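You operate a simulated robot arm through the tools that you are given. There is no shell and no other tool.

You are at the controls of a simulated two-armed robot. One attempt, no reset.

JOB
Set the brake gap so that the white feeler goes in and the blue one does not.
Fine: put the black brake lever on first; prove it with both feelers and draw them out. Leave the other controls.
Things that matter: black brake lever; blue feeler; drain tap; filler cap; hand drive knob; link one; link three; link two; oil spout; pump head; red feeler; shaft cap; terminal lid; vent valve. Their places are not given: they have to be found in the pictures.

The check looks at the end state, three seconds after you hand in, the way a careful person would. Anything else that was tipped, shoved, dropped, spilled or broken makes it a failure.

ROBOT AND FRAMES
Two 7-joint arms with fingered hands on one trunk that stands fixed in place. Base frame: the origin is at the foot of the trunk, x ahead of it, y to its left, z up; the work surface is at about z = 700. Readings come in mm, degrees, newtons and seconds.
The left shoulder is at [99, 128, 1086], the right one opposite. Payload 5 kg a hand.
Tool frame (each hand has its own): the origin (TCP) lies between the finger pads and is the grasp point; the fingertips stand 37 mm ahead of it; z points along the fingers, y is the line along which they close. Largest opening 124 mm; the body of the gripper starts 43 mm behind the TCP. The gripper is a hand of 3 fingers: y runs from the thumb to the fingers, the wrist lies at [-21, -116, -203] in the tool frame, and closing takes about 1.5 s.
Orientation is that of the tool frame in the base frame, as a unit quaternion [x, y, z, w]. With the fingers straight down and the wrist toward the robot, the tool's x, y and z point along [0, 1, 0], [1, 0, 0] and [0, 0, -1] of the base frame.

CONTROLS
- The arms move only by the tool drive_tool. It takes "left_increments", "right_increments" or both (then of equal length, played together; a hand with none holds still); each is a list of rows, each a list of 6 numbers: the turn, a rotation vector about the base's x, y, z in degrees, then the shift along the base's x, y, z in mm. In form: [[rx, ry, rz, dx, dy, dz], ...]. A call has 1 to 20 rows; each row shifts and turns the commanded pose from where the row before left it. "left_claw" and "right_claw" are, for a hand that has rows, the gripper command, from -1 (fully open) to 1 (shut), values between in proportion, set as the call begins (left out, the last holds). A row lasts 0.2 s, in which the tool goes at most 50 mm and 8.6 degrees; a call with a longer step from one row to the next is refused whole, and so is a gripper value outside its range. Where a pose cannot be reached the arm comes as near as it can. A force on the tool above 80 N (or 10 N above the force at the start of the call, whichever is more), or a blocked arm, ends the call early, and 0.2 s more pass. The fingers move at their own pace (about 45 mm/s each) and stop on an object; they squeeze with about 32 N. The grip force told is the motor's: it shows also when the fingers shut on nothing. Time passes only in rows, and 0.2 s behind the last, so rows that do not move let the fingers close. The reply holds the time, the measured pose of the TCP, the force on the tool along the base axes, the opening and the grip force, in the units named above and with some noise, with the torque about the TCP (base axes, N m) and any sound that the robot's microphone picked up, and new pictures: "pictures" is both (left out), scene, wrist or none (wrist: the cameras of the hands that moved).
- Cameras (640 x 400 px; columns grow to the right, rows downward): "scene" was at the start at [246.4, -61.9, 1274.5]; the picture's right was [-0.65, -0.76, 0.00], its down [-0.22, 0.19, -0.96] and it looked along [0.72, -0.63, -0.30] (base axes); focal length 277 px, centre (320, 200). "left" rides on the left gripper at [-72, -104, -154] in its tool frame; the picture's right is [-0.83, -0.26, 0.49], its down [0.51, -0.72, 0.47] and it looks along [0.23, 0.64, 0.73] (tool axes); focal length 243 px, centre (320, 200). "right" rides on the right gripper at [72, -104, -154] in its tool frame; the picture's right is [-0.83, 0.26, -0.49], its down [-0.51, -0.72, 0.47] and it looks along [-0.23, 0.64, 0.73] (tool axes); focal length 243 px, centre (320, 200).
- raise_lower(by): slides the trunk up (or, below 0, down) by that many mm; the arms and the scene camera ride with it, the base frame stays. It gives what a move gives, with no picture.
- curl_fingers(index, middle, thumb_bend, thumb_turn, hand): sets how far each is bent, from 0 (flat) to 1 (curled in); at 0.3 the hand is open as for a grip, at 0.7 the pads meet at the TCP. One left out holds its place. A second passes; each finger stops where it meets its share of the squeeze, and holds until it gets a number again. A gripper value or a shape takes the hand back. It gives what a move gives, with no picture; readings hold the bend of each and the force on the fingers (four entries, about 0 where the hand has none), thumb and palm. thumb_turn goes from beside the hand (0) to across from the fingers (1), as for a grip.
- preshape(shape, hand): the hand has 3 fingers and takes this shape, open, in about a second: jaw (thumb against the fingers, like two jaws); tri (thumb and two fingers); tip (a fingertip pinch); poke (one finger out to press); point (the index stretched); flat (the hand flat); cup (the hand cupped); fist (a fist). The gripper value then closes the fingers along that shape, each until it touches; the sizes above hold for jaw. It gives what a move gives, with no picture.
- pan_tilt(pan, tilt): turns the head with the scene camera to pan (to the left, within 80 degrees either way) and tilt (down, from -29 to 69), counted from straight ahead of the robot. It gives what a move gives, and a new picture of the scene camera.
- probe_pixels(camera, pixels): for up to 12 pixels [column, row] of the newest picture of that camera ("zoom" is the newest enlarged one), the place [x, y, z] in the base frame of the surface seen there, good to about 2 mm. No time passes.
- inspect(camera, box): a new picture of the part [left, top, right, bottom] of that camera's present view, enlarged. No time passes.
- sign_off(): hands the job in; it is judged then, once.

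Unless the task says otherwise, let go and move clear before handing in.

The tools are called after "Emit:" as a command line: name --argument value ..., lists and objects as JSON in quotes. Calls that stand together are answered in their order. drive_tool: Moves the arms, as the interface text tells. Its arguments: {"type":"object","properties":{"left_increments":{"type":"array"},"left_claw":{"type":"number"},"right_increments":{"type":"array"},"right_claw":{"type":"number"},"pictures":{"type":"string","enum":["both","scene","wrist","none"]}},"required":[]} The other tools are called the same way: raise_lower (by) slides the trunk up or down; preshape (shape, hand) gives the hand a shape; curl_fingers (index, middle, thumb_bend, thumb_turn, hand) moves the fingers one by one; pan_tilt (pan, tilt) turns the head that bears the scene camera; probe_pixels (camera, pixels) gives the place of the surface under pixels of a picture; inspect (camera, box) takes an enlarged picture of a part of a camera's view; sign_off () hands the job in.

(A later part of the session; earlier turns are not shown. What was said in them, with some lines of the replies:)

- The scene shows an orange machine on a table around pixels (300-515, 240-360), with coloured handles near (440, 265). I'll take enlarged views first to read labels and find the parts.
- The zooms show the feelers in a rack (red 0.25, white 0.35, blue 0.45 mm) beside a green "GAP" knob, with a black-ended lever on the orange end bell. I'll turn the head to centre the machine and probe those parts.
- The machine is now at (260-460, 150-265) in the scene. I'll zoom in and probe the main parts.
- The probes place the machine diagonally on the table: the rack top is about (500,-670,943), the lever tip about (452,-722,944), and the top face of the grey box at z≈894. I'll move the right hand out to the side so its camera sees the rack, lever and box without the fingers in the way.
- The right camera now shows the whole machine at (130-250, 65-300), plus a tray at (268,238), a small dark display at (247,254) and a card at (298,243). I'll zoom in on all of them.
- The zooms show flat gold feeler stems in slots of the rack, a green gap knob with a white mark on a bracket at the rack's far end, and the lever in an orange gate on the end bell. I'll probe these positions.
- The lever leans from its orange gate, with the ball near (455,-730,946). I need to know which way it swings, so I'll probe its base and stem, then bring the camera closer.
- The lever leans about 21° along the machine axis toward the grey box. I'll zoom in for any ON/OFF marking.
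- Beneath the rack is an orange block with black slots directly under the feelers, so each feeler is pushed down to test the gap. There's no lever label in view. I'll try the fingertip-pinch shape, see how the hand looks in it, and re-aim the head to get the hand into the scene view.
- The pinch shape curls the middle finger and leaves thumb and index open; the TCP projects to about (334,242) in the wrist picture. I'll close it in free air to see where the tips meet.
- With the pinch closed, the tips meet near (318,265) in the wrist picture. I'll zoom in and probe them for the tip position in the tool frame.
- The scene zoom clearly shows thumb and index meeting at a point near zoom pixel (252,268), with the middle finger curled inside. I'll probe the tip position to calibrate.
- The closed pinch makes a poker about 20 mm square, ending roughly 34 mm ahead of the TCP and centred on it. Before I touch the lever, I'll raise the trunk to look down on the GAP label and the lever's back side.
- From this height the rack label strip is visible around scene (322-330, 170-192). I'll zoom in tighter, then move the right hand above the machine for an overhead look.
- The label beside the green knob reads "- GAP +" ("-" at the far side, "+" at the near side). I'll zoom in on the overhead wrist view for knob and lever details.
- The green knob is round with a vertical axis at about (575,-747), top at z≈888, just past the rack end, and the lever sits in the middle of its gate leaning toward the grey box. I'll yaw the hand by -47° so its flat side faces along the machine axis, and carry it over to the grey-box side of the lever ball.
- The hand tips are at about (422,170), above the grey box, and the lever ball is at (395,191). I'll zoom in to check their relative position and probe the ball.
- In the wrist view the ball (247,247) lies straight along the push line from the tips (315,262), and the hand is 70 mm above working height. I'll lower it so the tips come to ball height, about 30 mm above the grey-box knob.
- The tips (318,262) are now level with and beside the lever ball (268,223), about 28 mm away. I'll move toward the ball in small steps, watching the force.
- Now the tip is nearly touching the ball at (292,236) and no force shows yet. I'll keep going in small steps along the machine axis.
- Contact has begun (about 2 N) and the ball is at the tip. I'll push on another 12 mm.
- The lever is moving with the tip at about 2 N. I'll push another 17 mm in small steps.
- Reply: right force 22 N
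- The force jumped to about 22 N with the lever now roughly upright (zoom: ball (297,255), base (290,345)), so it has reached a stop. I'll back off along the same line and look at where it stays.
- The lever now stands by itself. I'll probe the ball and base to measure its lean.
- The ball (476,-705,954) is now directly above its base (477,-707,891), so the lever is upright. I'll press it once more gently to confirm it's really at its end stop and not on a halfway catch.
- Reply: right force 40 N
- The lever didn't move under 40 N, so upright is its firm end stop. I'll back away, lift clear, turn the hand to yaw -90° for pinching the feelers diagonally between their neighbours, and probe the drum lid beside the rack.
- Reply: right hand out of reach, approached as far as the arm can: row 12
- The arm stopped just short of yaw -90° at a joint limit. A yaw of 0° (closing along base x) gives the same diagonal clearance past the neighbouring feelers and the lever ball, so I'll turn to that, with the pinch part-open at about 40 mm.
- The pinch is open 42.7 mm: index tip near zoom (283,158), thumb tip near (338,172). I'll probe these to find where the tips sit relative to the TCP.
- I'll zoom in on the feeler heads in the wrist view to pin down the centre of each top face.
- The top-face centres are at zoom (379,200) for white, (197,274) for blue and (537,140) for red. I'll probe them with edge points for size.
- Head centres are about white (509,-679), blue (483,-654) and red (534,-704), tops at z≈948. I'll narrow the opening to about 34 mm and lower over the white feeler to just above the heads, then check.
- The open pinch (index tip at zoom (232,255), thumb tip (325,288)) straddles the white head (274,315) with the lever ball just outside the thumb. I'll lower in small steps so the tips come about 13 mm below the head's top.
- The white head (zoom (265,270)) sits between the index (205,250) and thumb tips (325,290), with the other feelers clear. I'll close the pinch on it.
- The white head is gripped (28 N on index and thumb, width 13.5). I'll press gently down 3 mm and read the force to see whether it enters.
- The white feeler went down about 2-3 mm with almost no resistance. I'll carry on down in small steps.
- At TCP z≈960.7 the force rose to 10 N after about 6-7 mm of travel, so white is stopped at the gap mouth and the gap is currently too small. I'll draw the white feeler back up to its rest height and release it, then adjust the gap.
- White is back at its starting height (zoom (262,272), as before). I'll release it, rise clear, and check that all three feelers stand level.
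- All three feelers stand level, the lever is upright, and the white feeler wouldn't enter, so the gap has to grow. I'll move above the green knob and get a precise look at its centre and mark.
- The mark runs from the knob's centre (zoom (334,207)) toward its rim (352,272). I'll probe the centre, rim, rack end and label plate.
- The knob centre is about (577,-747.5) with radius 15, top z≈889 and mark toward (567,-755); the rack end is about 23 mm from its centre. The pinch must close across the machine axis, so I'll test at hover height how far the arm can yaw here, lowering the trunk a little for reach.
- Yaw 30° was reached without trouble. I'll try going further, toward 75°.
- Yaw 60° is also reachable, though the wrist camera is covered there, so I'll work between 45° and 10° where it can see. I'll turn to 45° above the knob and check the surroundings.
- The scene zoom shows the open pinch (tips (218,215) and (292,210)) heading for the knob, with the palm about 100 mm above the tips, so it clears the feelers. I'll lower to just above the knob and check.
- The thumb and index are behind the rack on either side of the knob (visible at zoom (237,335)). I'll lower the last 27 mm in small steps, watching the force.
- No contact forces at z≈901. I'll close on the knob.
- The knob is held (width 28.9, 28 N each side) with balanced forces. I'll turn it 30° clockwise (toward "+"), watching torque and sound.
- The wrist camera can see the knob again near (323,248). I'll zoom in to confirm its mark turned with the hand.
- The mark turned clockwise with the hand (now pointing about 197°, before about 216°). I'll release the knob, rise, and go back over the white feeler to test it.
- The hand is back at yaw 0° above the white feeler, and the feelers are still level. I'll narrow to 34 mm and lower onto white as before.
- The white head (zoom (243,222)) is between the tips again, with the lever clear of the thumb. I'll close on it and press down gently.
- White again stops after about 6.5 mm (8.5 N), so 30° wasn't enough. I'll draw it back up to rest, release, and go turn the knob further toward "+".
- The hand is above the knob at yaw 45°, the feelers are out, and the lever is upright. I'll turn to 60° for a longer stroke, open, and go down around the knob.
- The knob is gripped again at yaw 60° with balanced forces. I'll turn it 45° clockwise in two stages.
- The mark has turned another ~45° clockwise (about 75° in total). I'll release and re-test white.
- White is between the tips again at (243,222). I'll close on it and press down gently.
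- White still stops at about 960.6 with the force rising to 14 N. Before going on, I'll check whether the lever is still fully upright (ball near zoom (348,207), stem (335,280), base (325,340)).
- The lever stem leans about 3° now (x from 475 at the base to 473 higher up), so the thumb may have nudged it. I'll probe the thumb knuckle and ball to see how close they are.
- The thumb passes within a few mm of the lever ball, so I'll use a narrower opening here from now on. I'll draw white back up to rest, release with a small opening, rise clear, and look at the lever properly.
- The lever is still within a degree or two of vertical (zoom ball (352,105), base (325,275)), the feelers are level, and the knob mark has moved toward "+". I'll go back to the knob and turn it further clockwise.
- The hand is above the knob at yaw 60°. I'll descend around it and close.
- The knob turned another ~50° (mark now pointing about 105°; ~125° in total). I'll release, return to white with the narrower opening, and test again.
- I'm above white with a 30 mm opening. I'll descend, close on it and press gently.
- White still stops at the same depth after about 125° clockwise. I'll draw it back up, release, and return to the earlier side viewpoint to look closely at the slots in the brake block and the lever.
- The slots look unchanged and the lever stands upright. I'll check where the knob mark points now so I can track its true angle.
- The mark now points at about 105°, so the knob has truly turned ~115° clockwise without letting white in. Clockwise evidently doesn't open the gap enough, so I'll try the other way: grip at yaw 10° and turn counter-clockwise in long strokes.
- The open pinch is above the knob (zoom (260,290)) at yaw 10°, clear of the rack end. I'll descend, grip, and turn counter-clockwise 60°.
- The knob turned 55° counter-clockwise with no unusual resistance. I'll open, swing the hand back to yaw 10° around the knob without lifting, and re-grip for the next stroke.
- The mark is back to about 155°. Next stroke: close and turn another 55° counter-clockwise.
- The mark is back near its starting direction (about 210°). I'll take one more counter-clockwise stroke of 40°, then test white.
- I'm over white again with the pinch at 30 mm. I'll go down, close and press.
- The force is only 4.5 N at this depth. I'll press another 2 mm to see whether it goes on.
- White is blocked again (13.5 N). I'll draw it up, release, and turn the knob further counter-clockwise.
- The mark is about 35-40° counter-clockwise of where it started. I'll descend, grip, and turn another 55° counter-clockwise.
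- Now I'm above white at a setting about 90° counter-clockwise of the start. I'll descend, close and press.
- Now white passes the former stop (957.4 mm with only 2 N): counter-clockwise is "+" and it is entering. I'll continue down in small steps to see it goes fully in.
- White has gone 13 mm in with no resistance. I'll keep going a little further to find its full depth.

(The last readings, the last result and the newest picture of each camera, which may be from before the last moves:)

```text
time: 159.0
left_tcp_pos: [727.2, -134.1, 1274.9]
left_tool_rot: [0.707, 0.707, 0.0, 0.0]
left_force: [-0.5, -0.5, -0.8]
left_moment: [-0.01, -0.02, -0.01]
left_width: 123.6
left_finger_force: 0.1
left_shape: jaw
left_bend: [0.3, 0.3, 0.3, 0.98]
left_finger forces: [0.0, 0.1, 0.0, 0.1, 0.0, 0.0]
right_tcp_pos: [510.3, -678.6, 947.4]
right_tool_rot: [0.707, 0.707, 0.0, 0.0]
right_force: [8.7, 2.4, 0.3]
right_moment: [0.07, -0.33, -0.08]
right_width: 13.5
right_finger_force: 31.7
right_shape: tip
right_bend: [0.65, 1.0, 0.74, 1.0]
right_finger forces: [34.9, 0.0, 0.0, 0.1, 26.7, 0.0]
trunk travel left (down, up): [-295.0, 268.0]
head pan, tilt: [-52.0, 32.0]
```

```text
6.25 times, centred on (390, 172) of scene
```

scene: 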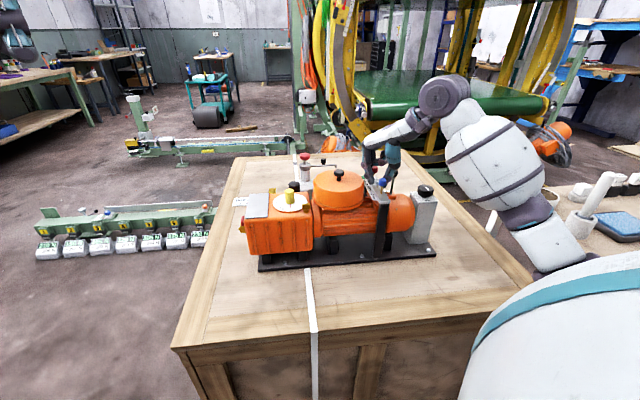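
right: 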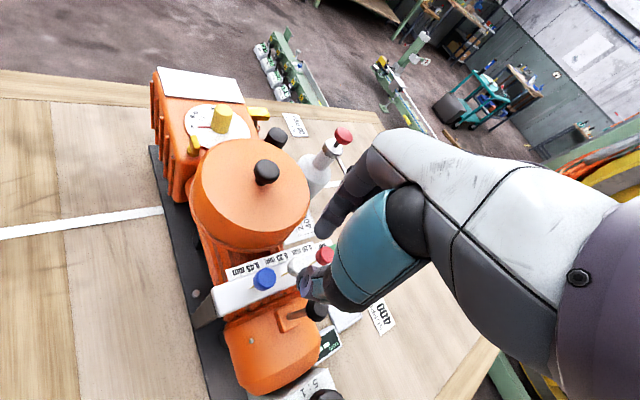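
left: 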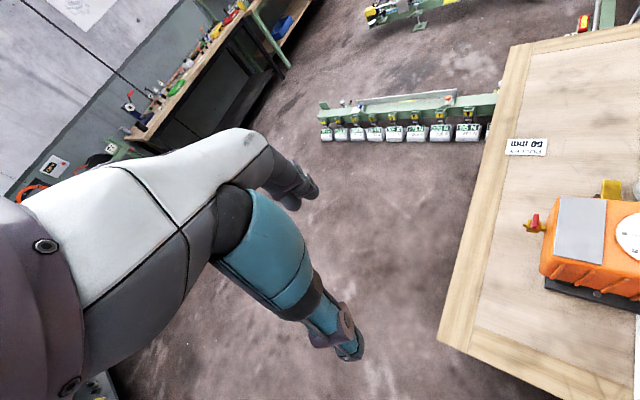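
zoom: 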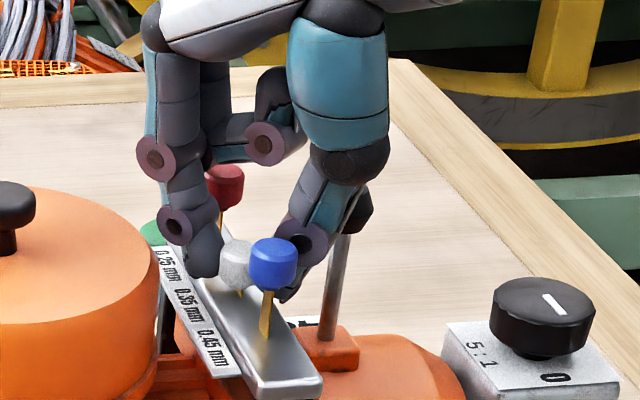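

White has gone fully in (head down at the rack, 19.6 mm travel, almost no force): white fits. I'll draw it out again to rest height, correcting the small sideways offset.

Emit:
drive_tool --right_increments '[[0, 0, 0, 1, 0, 1], [0, 0, 0, 0, 0, 2.5], [0, 0, 0, 0, 0, 2.5], [0, 0, 0, 0, 0, 2.5], [0, 0, 0, 0, 0, 2.5], [0, 0, 0, 0, 0, 2.5], [0, 0, 0, 0, 0, 2.5], [0, 0, 0, 0, 0, 2.5], [0, 0, 0, 0, 0, 0]]' --pictures "scene"

Emit:
inspect --camera "scene" --box '[350, 140, 430, 204]'

```text
time: 161.0
left_tcp_pos: [725.5, -134.2, 1276.4]
left_tool_rot: [0.707, 0.707, 0.0, 0.0]
left_force: [0.4, 0.4, 0.3]
left_moment: [0.0, -0.01, 0.0]
left_width: 123.7
left_finger_force: 0.0
left_shape: jaw
left_bend: [0.3, 0.3, 0.3, 0.98]
left_finger forces: [0.0, 0.0, 0.0, 0.0, 0.0, 0.0]
right_tcp_pos: [510.3, -678.8, 964.6]
right_tool_rot: [0.707, 0.707, 0.0, -0.001]
right_force: [0.3, 2.1, -0.8]
right_moment: [0.08, -0.1, -0.06]
right_width: 13.8
right_finger_force: 32.6
right_shape: tip
right_bend: [0.66, 1.0, 0.74, 1.0]
right_finger forces: [31.1, 0.0, 0.0, 0.1, 30.5, 0.1]
trunk travel left (down, up): [-295.0, 268.0]
head pan, tilt: [-52.0, 32.0]
```

scene: 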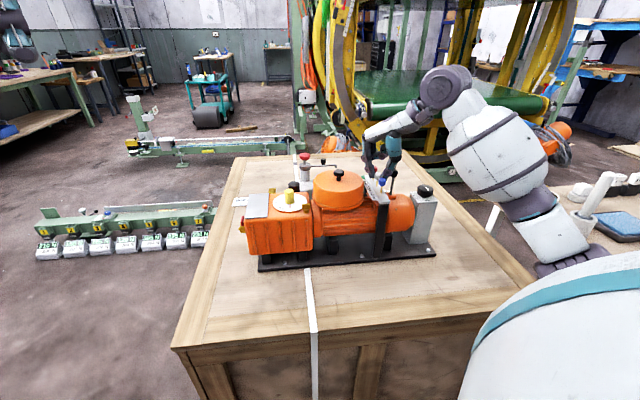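

```text
6.25 times, centred on (390, 172) of scene
```

zoom: 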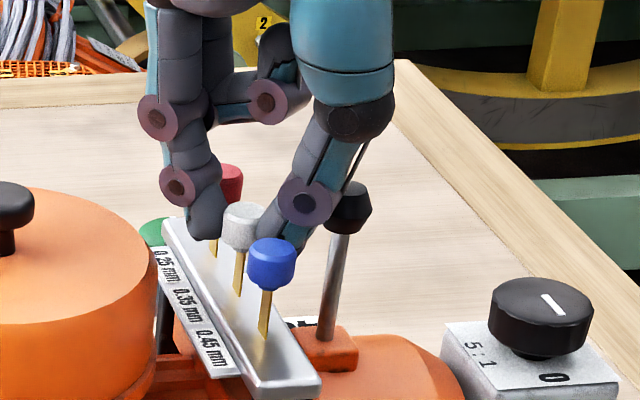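

A couple of millimetres remain to the rest height. I'll lift those, release white, rise, and move over the blue feeler.

Emit:
drive_tool --right_increments '[[0, 0, 0, 0.5, 0, 1.5], [0, 0, 0, 0.5, 0, 1.2], [0, 0, 0, 0, 0, 0]]' --pictures "none"

Emit:
drive_tool --right_increments '[[0, 0, 0, 0, 0, 0], [0, 0, 0, 0, 0, 0], [0, 0, 0, 0, 0, 0], [0, 0, 0, 0, 0, 8], [0, 0, 0, 0, 0, 16], [0, 0, 0, 0, 0, 16], [0, 0, 0, -13, 12, 0], [0, 0, 0, -13, 12.5, 0], [0, 0, 0, 0, 0, 0]]' --right_claw 0.52 --pictures "both"

Emit:
inspect --camera "scene" --box '[350, 140, 430, 204]'

Emit:
inspect --camera "right" --box '[260, 210, 388, 310]'

```text
time: 161.8
left_tcp_pos: [725.3, -135.0, 1273.9]
left_tool_rot: [0.707, 0.707, 0.0, 0.0]
left_force: [-0.6, 0.5, -0.4]
left_moment: [0.0, 0.02, 0.01]
left_width: 123.7
left_finger_force: 0.0
left_shape: jaw
left_bend: [0.3, 0.3, 0.3, 0.98]
left_finger forces: [0.0, 0.0, 0.0, 0.1, 0.0, 0.0]
right_tcp_pos: [512.4, -679.8, 966.7]
right_tool_rot: [0.706, 0.708, 0.0, -0.002]
right_force: [-6.2, 3.8, -9.8]
right_moment: [0.1, 0.11, -0.03]
right_width: 13.4
right_finger_force: 32.2
right_shape: tip
right_bend: [0.66, 1.0, 0.74, 1.0]
right_finger forces: [26.9, 0.0, 0.1, 0.0, 33.3, 0.1]
trunk travel left (down, up): [-295.0, 268.0]
head pan, tilt: [-52.0, 32.0]
```

```text
time: 163.8
left_tcp_pos: [724.9, -136.5, 1276.3]
left_tool_rot: [0.707, 0.707, -0.001, 0.0]
left_force: [0.3, 0.1, 0.0]
left_moment: [-0.02, -0.01, 0.0]
left_width: 123.6
left_finger_force: 0.0
left_shape: jaw
left_bend: [0.3, 0.3, 0.3, 0.98]
left_finger forces: [0.0, 0.0, 0.1, 0.0, 0.0, 0.0]
right_tcp_pos: [485.8, -654.4, 1009.2]
right_tool_rot: [0.707, 0.707, 0.0, -0.001]
right_force: [-0.4, -0.2, -0.2]
right_moment: [0.02, -0.01, 0.0]
right_width: 29.7
right_finger_force: 0.0
right_shape: tip
right_bend: [0.72, 0.98, 0.74, 1.0]
right_finger forces: [0.0, 0.0, 0.0, 0.0, 0.1, 0.1]
trunk travel left (down, up): [-295.0, 268.0]
head pan, tilt: [-52.0, 32.0]
```

scene: 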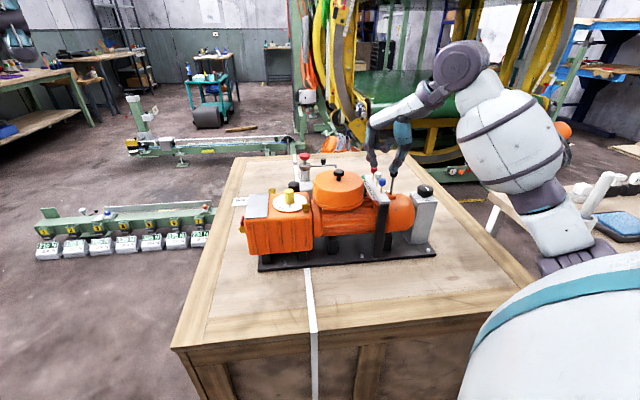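
right: 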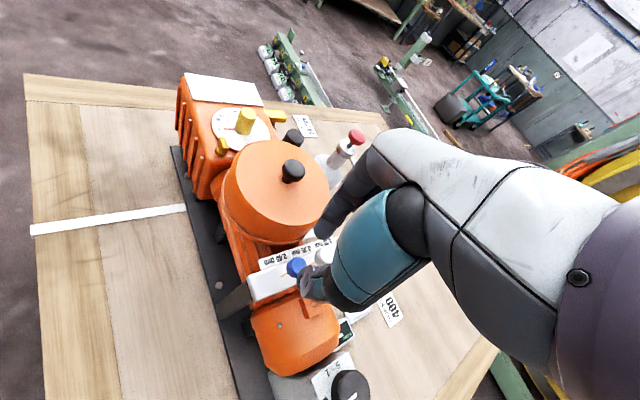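

```text
6.25 times, centred on (390, 172) of scene
```

zoom: 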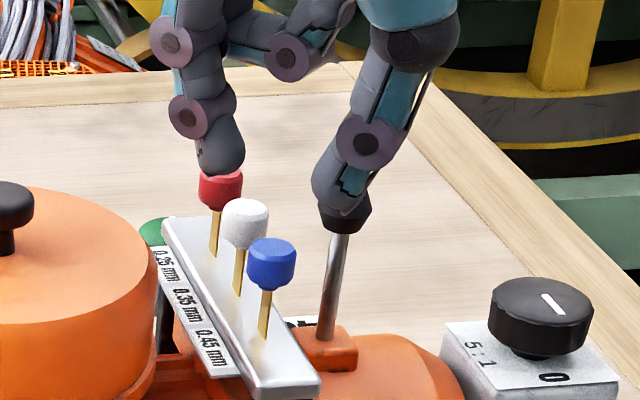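

```text
4.00 times, centred on (324, 260) of right
```

zoom: 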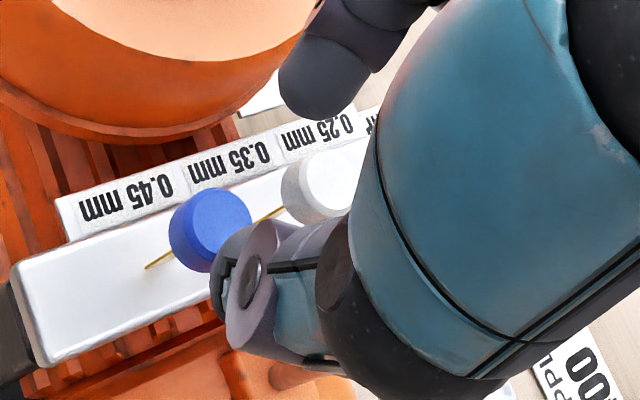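

White is out level with the others again, and the pinch is centred above blue. I'll descend, close on blue and press very gently.

Emit:
drive_tool --right_increments '[[0, 0, 0, 0, 0, -9], [0, 0, 0, 0, 0, -9], [0, 0, 0, 0, 0, -8], [0, 0, 0, 0, 0, -7], [0, 0, 0, 0, 0, -5], [0, 0, 0, 0, 0, -4], [0, 0, 0, 0, 0, 0]]' --pictures "scene"

Emit:
inspect --camera "scene" --box '[350, 140, 430, 204]'

Emit:
drive_tool --right_increments '[[0, 0, 0, 0, 0, 0], [0, 0, 0, 0, 0, 0], [0, 0, 0, 0, 0, 0], [0, 0, 0, 0, 0, 0], [0, 0, 0, 0, 0, 0]]' --right_claw 1 --pictures "none"

```text
time: 165.4
left_tcp_pos: [725.5, -134.5, 1275.9]
left_tool_rot: [0.707, 0.707, 0.0, 0.0]
left_force: [0.5, -0.1, 0.2]
left_moment: [-0.01, -0.02, -0.01]
left_width: 123.9
left_finger_force: 0.1
left_shape: jaw
left_bend: [0.3, 0.3, 0.3, 0.98]
left_finger forces: [0.1, 0.1, 0.0, 0.0, 0.1, 0.0]
right_tcp_pos: [485.3, -654.3, 966.2]
right_tool_rot: [0.707, 0.707, 0.0, 0.0]
right_force: [-0.5, 0.5, -0.4]
right_moment: [0.01, -0.02, 0.01]
right_width: 29.3
right_finger_force: 0.1
right_shape: tip
right_bend: [0.72, 0.98, 0.74, 1.0]
right_finger forces: [0.0, 0.1, 0.0, 0.0, 0.1, 0.1]
trunk travel left (down, up): [-295.0, 268.0]
head pan, tilt: [-52.0, 32.0]
```

scene: 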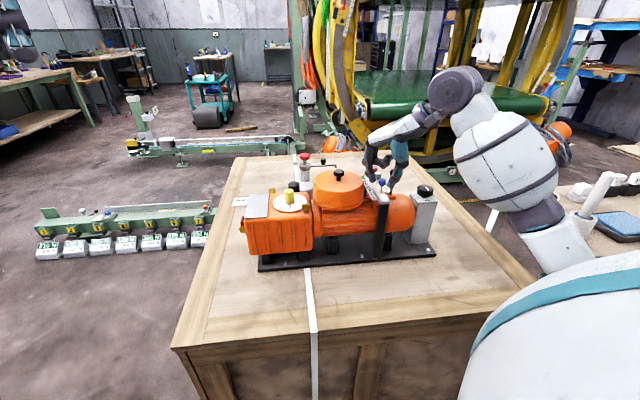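

```text
6.25 times, centred on (390, 172) of scene
```

zoom: 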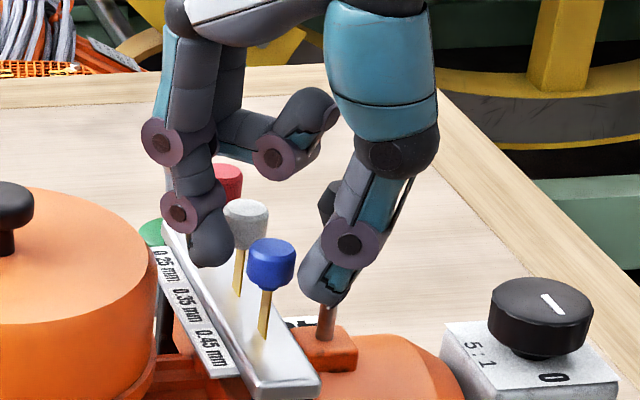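

```text
time: 166.6
left_tcp_pos: [724.4, -135.1, 1275.3]
left_tool_rot: [0.707, 0.707, 0.0, 0.0]
left_force: [1.1, 0.4, 0.1]
left_moment: [0.01, -0.01, 0.0]
left_width: 123.7
left_finger_force: 0.0
left_shape: jaw
left_bend: [0.3, 0.3, 0.3, 0.98]
left_finger forces: [0.1, 0.0, 0.0, 0.0, 0.0, 0.0]
right_tcp_pos: [485.4, -655.1, 966.8]
right_tool_rot: [0.707, 0.707, 0.0, 0.0]
right_force: [-1.4, -0.6, -2.3]
right_moment: [0.03, -0.03, -0.06]
right_width: 14.1
right_finger_force: 32.1
right_shape: tip
right_bend: [0.66, 1.0, 0.74, 1.0]
right_finger forces: [27.8, 0.1, 0.1, 0.0, 28.6, 0.0]
trunk travel left (down, up): [-295.0, 268.0]
head pan, tilt: [-52.0, 32.0]
```

Blue is gripped (28 N each side) at z≈966.8. I'll press down in small steps and watch for the stop.

Emit:
drive_tool --right_increments '[[0, 0, 0, 0, 0, -1.5], [0, 0, 0, 0, 0, -1.5], [0, 0, 0, 0, 0, -1.5], [0, 0, 0, 0, 0, -1], [0, 0, 0, 0, 0, 0]]' --pictures "none"

Emit:
drive_tool --right_increments '[[0, 0, 0, 0, 0, -1], [0, 0, 0, 0, 0, -1], [0, 0, 0, 0, 0, 0]]' --pictures "none"

Emit:
drive_tool --right_increments '[[0, 0, 0, 0, 0, -1], [0, 0, 0, 0, 0, 0]]' --pictures "scene"

Emit:
inspect --camera "scene" --box '[350, 140, 430, 204]'

```text
time: 167.8
left_tcp_pos: [725.7, -135.2, 1275.1]
left_tool_rot: [0.707, 0.707, 0.0, 0.0]
left_force: [0.6, -0.4, 0.9]
left_moment: [0.01, 0.02, -0.01]
left_width: 123.6
left_finger_force: 0.0
left_shape: jaw
left_bend: [0.3, 0.3, 0.3, 0.98]
left_finger forces: [0.0, 0.1, 0.0, 0.0, 0.1, 0.1]
right_tcp_pos: [486.3, -654.7, 962.3]
right_tool_rot: [0.707, 0.708, 0.0, 0.0]
right_force: [3.4, 3.2, 1.1]
right_moment: [0.08, -0.09, -0.05]
right_width: 14.0
right_finger_force: 31.9
right_shape: tip
right_bend: [0.66, 1.0, 0.74, 1.0]
right_finger forces: [30.9, 0.1, 0.1, 0.0, 28.4, 0.0]
trunk travel left (down, up): [-295.0, 268.0]
head pan, tilt: [-52.0, 32.0]
```

```text
time: 168.6
left_tcp_pos: [726.4, -134.1, 1275.3]
left_tool_rot: [0.708, 0.707, 0.0, 0.0]
left_force: [0.0, -0.9, -0.2]
left_moment: [-0.01, 0.02, -0.02]
left_width: 123.6
left_finger_force: 0.0
left_shape: jaw
left_bend: [0.3, 0.3, 0.3, 0.98]
left_finger forces: [0.0, 0.0, 0.0, 0.0, 0.0, 0.0]
right_tcp_pos: [486.3, -654.0, 960.4]
right_tool_rot: [0.707, 0.707, 0.001, 0.0]
right_force: [1.7, 0.1, 6.4]
right_moment: [0.04, -0.12, -0.07]
right_width: 14.3
right_finger_force: 32.1
right_shape: tip
right_bend: [0.66, 1.0, 0.74, 1.0]
right_finger forces: [32.2, 0.0, 0.0, 0.1, 29.2, 0.1]
trunk travel left (down, up): [-295.0, 268.0]
head pan, tilt: [-52.0, 32.0]
```

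```text
time: 169.2
left_tcp_pos: [724.5, -135.3, 1276.6]
left_tool_rot: [0.707, 0.707, -0.001, 0.0]
left_force: [-0.8, 0.0, 0.6]
left_moment: [-0.02, 0.01, 0.0]
left_width: 123.6
left_finger_force: 0.0
left_shape: jaw
left_bend: [0.3, 0.3, 0.3, 0.98]
left_finger forces: [0.0, 0.0, 0.0, 0.0, 0.1, 0.0]
right_tcp_pos: [486.9, -654.7, 958.7]
right_tool_rot: [0.707, 0.707, 0.0, 0.001]
right_force: [2.8, -1.2, 15.0]
right_moment: [-0.01, -0.12, -0.03]
right_width: 14.2
right_finger_force: 32.0
right_shape: tip
right_bend: [0.66, 1.0, 0.74, 1.0]
right_finger forces: [33.1, 0.0, 0.0, 0.0, 30.8, 0.0]
trunk travel left (down, up): [-295.0, 268.0]
head pan, tilt: [-52.0, 32.0]
```

scene: 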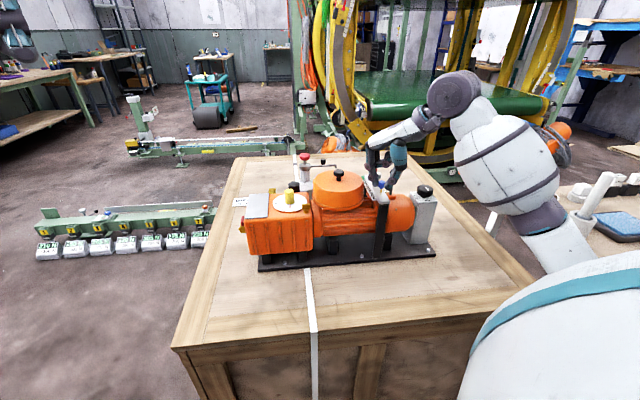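

```text
6.25 times, centred on (390, 172) of scene
```

zoom: 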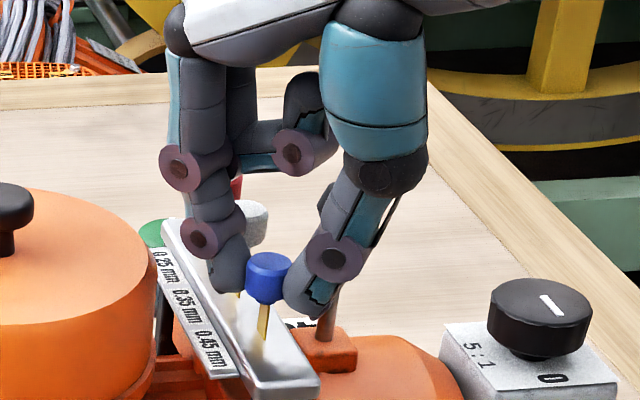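

Blue stops at the mouth (z≈960, 15 N and no entry) while white went fully in, so the gap is right. I'll draw blue back up to its rest height.

Emit:
drive_tool --right_increments '[[0, 0, 0, 0, 0, 1.5], [0, 0, 0, 0, 0, 2], [0, 0, 0, 0, 0, 2], [0, 0, 0, 0, 0, 2], [0, 0, 0, 0, 0, 1.5], [0, 0, 0, 0, 0, 0]]' --pictures "none"

Emit:
drive_tool --right_increments '[[0, 0, 0, 0, 0, 0], [0, 0, 0, 0, 0, 0], [0, 0, 0, 0, 0, 0], [0, 0, 0, 0, 0, 8], [0, 0, 0, 0, 0, 16], [0, 0, 0, 0, 0, 25], [0, 0, 0, 0, 0, 25], [0, 0, 0, 0, 0, 0]]' --right_claw 0.52 --pictures "both"

Emit:
inspect --camera "scene" --box '[350, 150, 430, 214]'

```text
time: 170.6
left_tcp_pos: [725.3, -135.2, 1276.1]
left_tool_rot: [0.707, 0.707, 0.0, 0.0]
left_force: [0.1, 0.0, -0.2]
left_moment: [-0.02, 0.01, 0.01]
left_width: 123.7
left_finger_force: 0.0
left_shape: jaw
left_bend: [0.3, 0.3, 0.3, 0.98]
left_finger forces: [0.0, 0.1, 0.0, 0.0, 0.0, 0.0]
right_tcp_pos: [486.4, -655.3, 966.3]
right_tool_rot: [0.707, 0.707, -0.001, 0.0]
right_force: [-3.3, -0.1, -2.3]
right_moment: [-0.01, 0.05, -0.06]
right_width: 14.4
right_finger_force: 32.2
right_shape: tip
right_bend: [0.66, 1.0, 0.74, 1.0]
right_finger forces: [28.5, 0.0, 0.1, 0.0, 31.6, 0.1]
trunk travel left (down, up): [-295.0, 268.0]
head pan, tilt: [-52.0, 32.0]
```

```text
time: 172.4
left_tcp_pos: [725.9, -135.7, 1275.7]
left_tool_rot: [0.707, 0.707, 0.0, 0.0]
left_force: [0.5, -0.5, 0.7]
left_moment: [-0.01, 0.02, 0.0]
left_width: 123.7
left_finger_force: 0.0
left_shape: jaw
left_bend: [0.3, 0.3, 0.3, 0.98]
left_finger forces: [0.1, 0.1, 0.1, 0.0, 0.0, 0.0]
right_tcp_pos: [485.8, -654.8, 1040.9]
right_tool_rot: [0.707, 0.707, 0.0, 0.0]
right_force: [-0.3, 0.2, -0.3]
right_moment: [-0.04, 0.03, 0.01]
right_width: 29.4
right_finger_force: 0.0
right_shape: tip
right_bend: [0.72, 0.98, 0.74, 1.0]
right_finger forces: [0.0, 0.0, 0.0, 0.0, 0.1, 0.0]
trunk travel left (down, up): [-295.0, 268.0]
head pan, tilt: [-52.0, 32.0]
```

scene: 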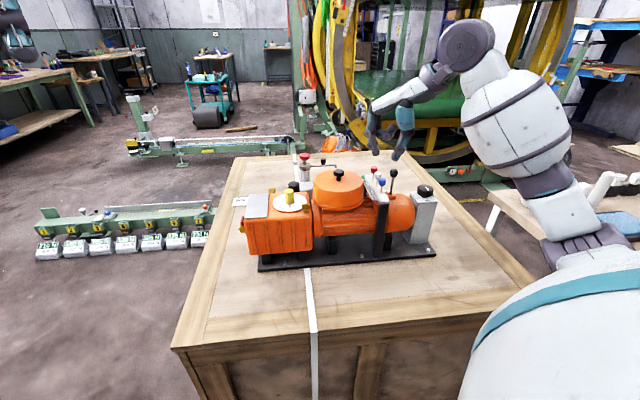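
right: 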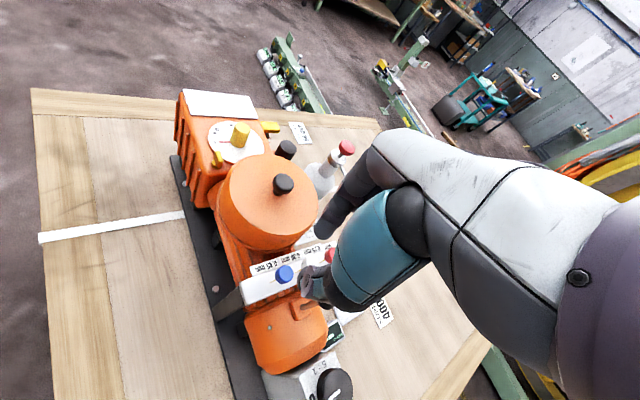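

```text
6.25 times, centred on (390, 182) of scene
```

zoom: 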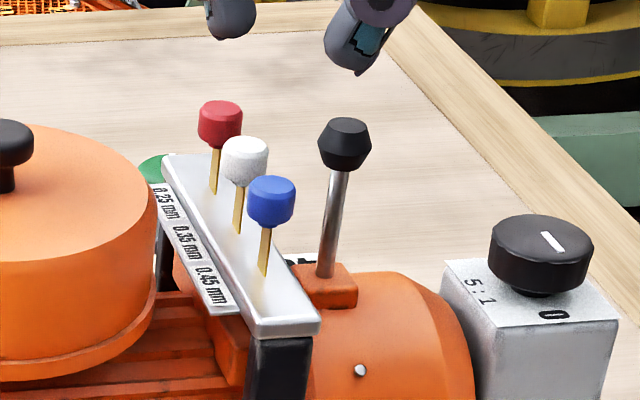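

All three feelers stand out at their rest heights. I'll probe the head tops and the lever to verify the end state.

Emit:
probe_pixels --camera "zoom" --pixels '[[220, 106], [245, 143], [271, 182], [345, 123], [345, 145], [338, 190], [333, 225], [328, 265], [216, 170], [240, 205], [266, 245]]'

Emit:
inspect --camera "right" --box '[240, 230, 368, 330]'

```text
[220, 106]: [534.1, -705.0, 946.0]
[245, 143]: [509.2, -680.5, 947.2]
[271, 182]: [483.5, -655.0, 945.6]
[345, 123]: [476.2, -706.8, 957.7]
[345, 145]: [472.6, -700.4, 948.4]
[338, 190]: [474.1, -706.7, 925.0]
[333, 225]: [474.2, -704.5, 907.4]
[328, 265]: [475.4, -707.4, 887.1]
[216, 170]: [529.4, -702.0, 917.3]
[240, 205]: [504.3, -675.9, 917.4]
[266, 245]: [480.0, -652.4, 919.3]
```

```text
4.00 times, centred on (304, 280) of right
```

zoom: 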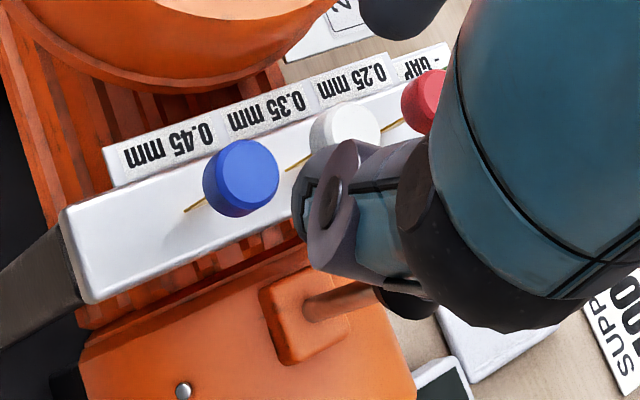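

Head tops are at 946-947 mm (as at the start) and the lever is vertical (ball top at (476,-707) above its base at (475,-707)). I'll move the hand up and clear, then take a last look at everything.

Emit:
drive_tool --right_increments '[[0, 0, 0, 0, 0, 40], [0, 0, 0, 0, 0, 45], [0, 0, 0, 0, 0, 45], [0, 0, 0, -15, 10, 40], [0, 0, 0, -30, 15, 20], [0, 0, 0, -30, 15, 10], [0, 0, 0, 0, 0, 0]]' --pictures "both"

Emit:
inspect --camera "scene" --box '[230, 140, 450, 278]'

Emit:
inspect --camera "right" --box '[180, 120, 380, 370]'

```text
time: 174.0
left_tcp_pos: [727.5, -135.4, 1274.8]
left_tool_rot: [0.707, 0.707, -0.001, -0.001]
left_force: [0.4, 0.1, -0.4]
left_moment: [0.01, 0.01, 0.02]
left_width: 123.7
left_finger_force: 0.1
left_shape: jaw
left_bend: [0.3, 0.3, 0.3, 0.98]
left_finger forces: [0.0, 0.0, 0.0, 0.0, 0.0, 0.0]
right_tcp_pos: [412.9, -614.9, 1238.6]
right_tool_rot: [0.707, 0.707, 0.0, -0.001]
right_force: [0.6, -0.7, -0.5]
right_moment: [0.01, 0.03, 0.01]
right_width: 29.6
right_finger_force: 0.1
right_shape: tip
right_bend: [0.72, 0.98, 0.74, 1.0]
right_finger forces: [0.0, 0.0, 0.0, 0.0, 0.0, 0.1]
trunk travel left (down, up): [-295.0, 268.0]
head pan, tilt: [-52.0, 32.0]
```

scene: 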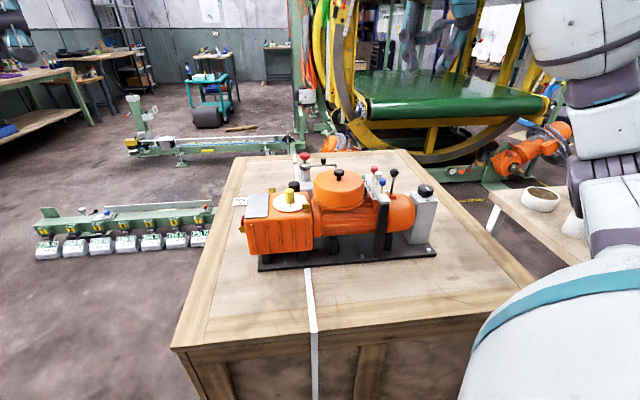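
right: 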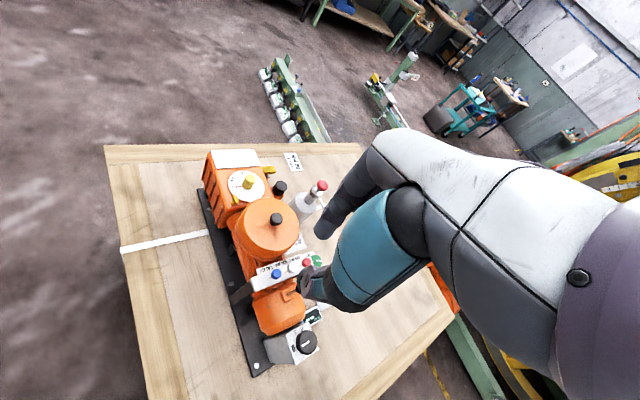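

```text
2.90 times, centred on (340, 209) of scene
```

zoom: 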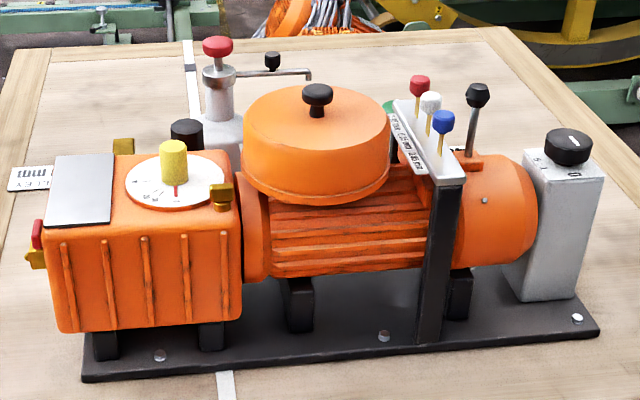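

```text
1.60 times, centred on (280, 245) of right
```

zoom: 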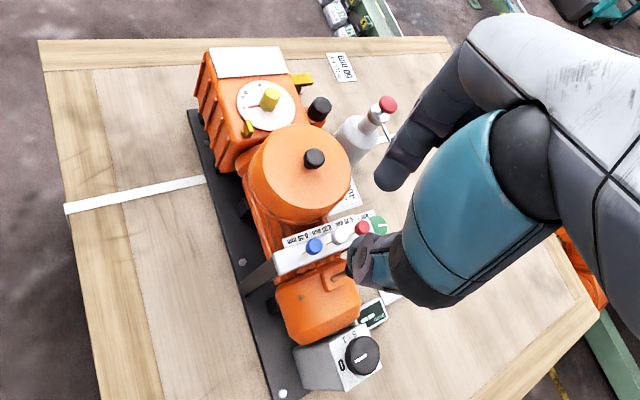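

Everything is as it should be: the lever is upright, the feelers are out and level, the other controls are untouched, and the hand is clear. The white feeler went fully in and the blue one was stopped at this knob setting, so I'm handing in.

Emit:
sign_off

```text
The job is handed in.
```

The brake gap is set: at the final knob setting the white feeler (0.35 mm) went fully in, and the blue one (0.45 mm) was stopped at the slot. I've handed the job in.

- **Lever:** I pushed the black brake lever upright before anything else, and it held against a firm stop. It has no on/off marking, so I took the end opposite its starting lean as "on". It was still upright at the last check.
- **Gap knob:** The gap started too small for white. I first turned the knob about 115° clockwise, which did not help. I then turned it counter-clockwise to about 90° past its starting point, which opened the gap enough for white.
- **Proof:** White slid about 20 mm down to the rack with almost no force. Blue stopped after about 6–7 mm and would not enter at 15 N. Both tests were made after the last turn of the knob.
- **End state:** Both feelers are drawn out to about their starting height, and the hand is clear. I did not touch the red feeler or the other controls, and nothing looks disturbed in the final pictures.
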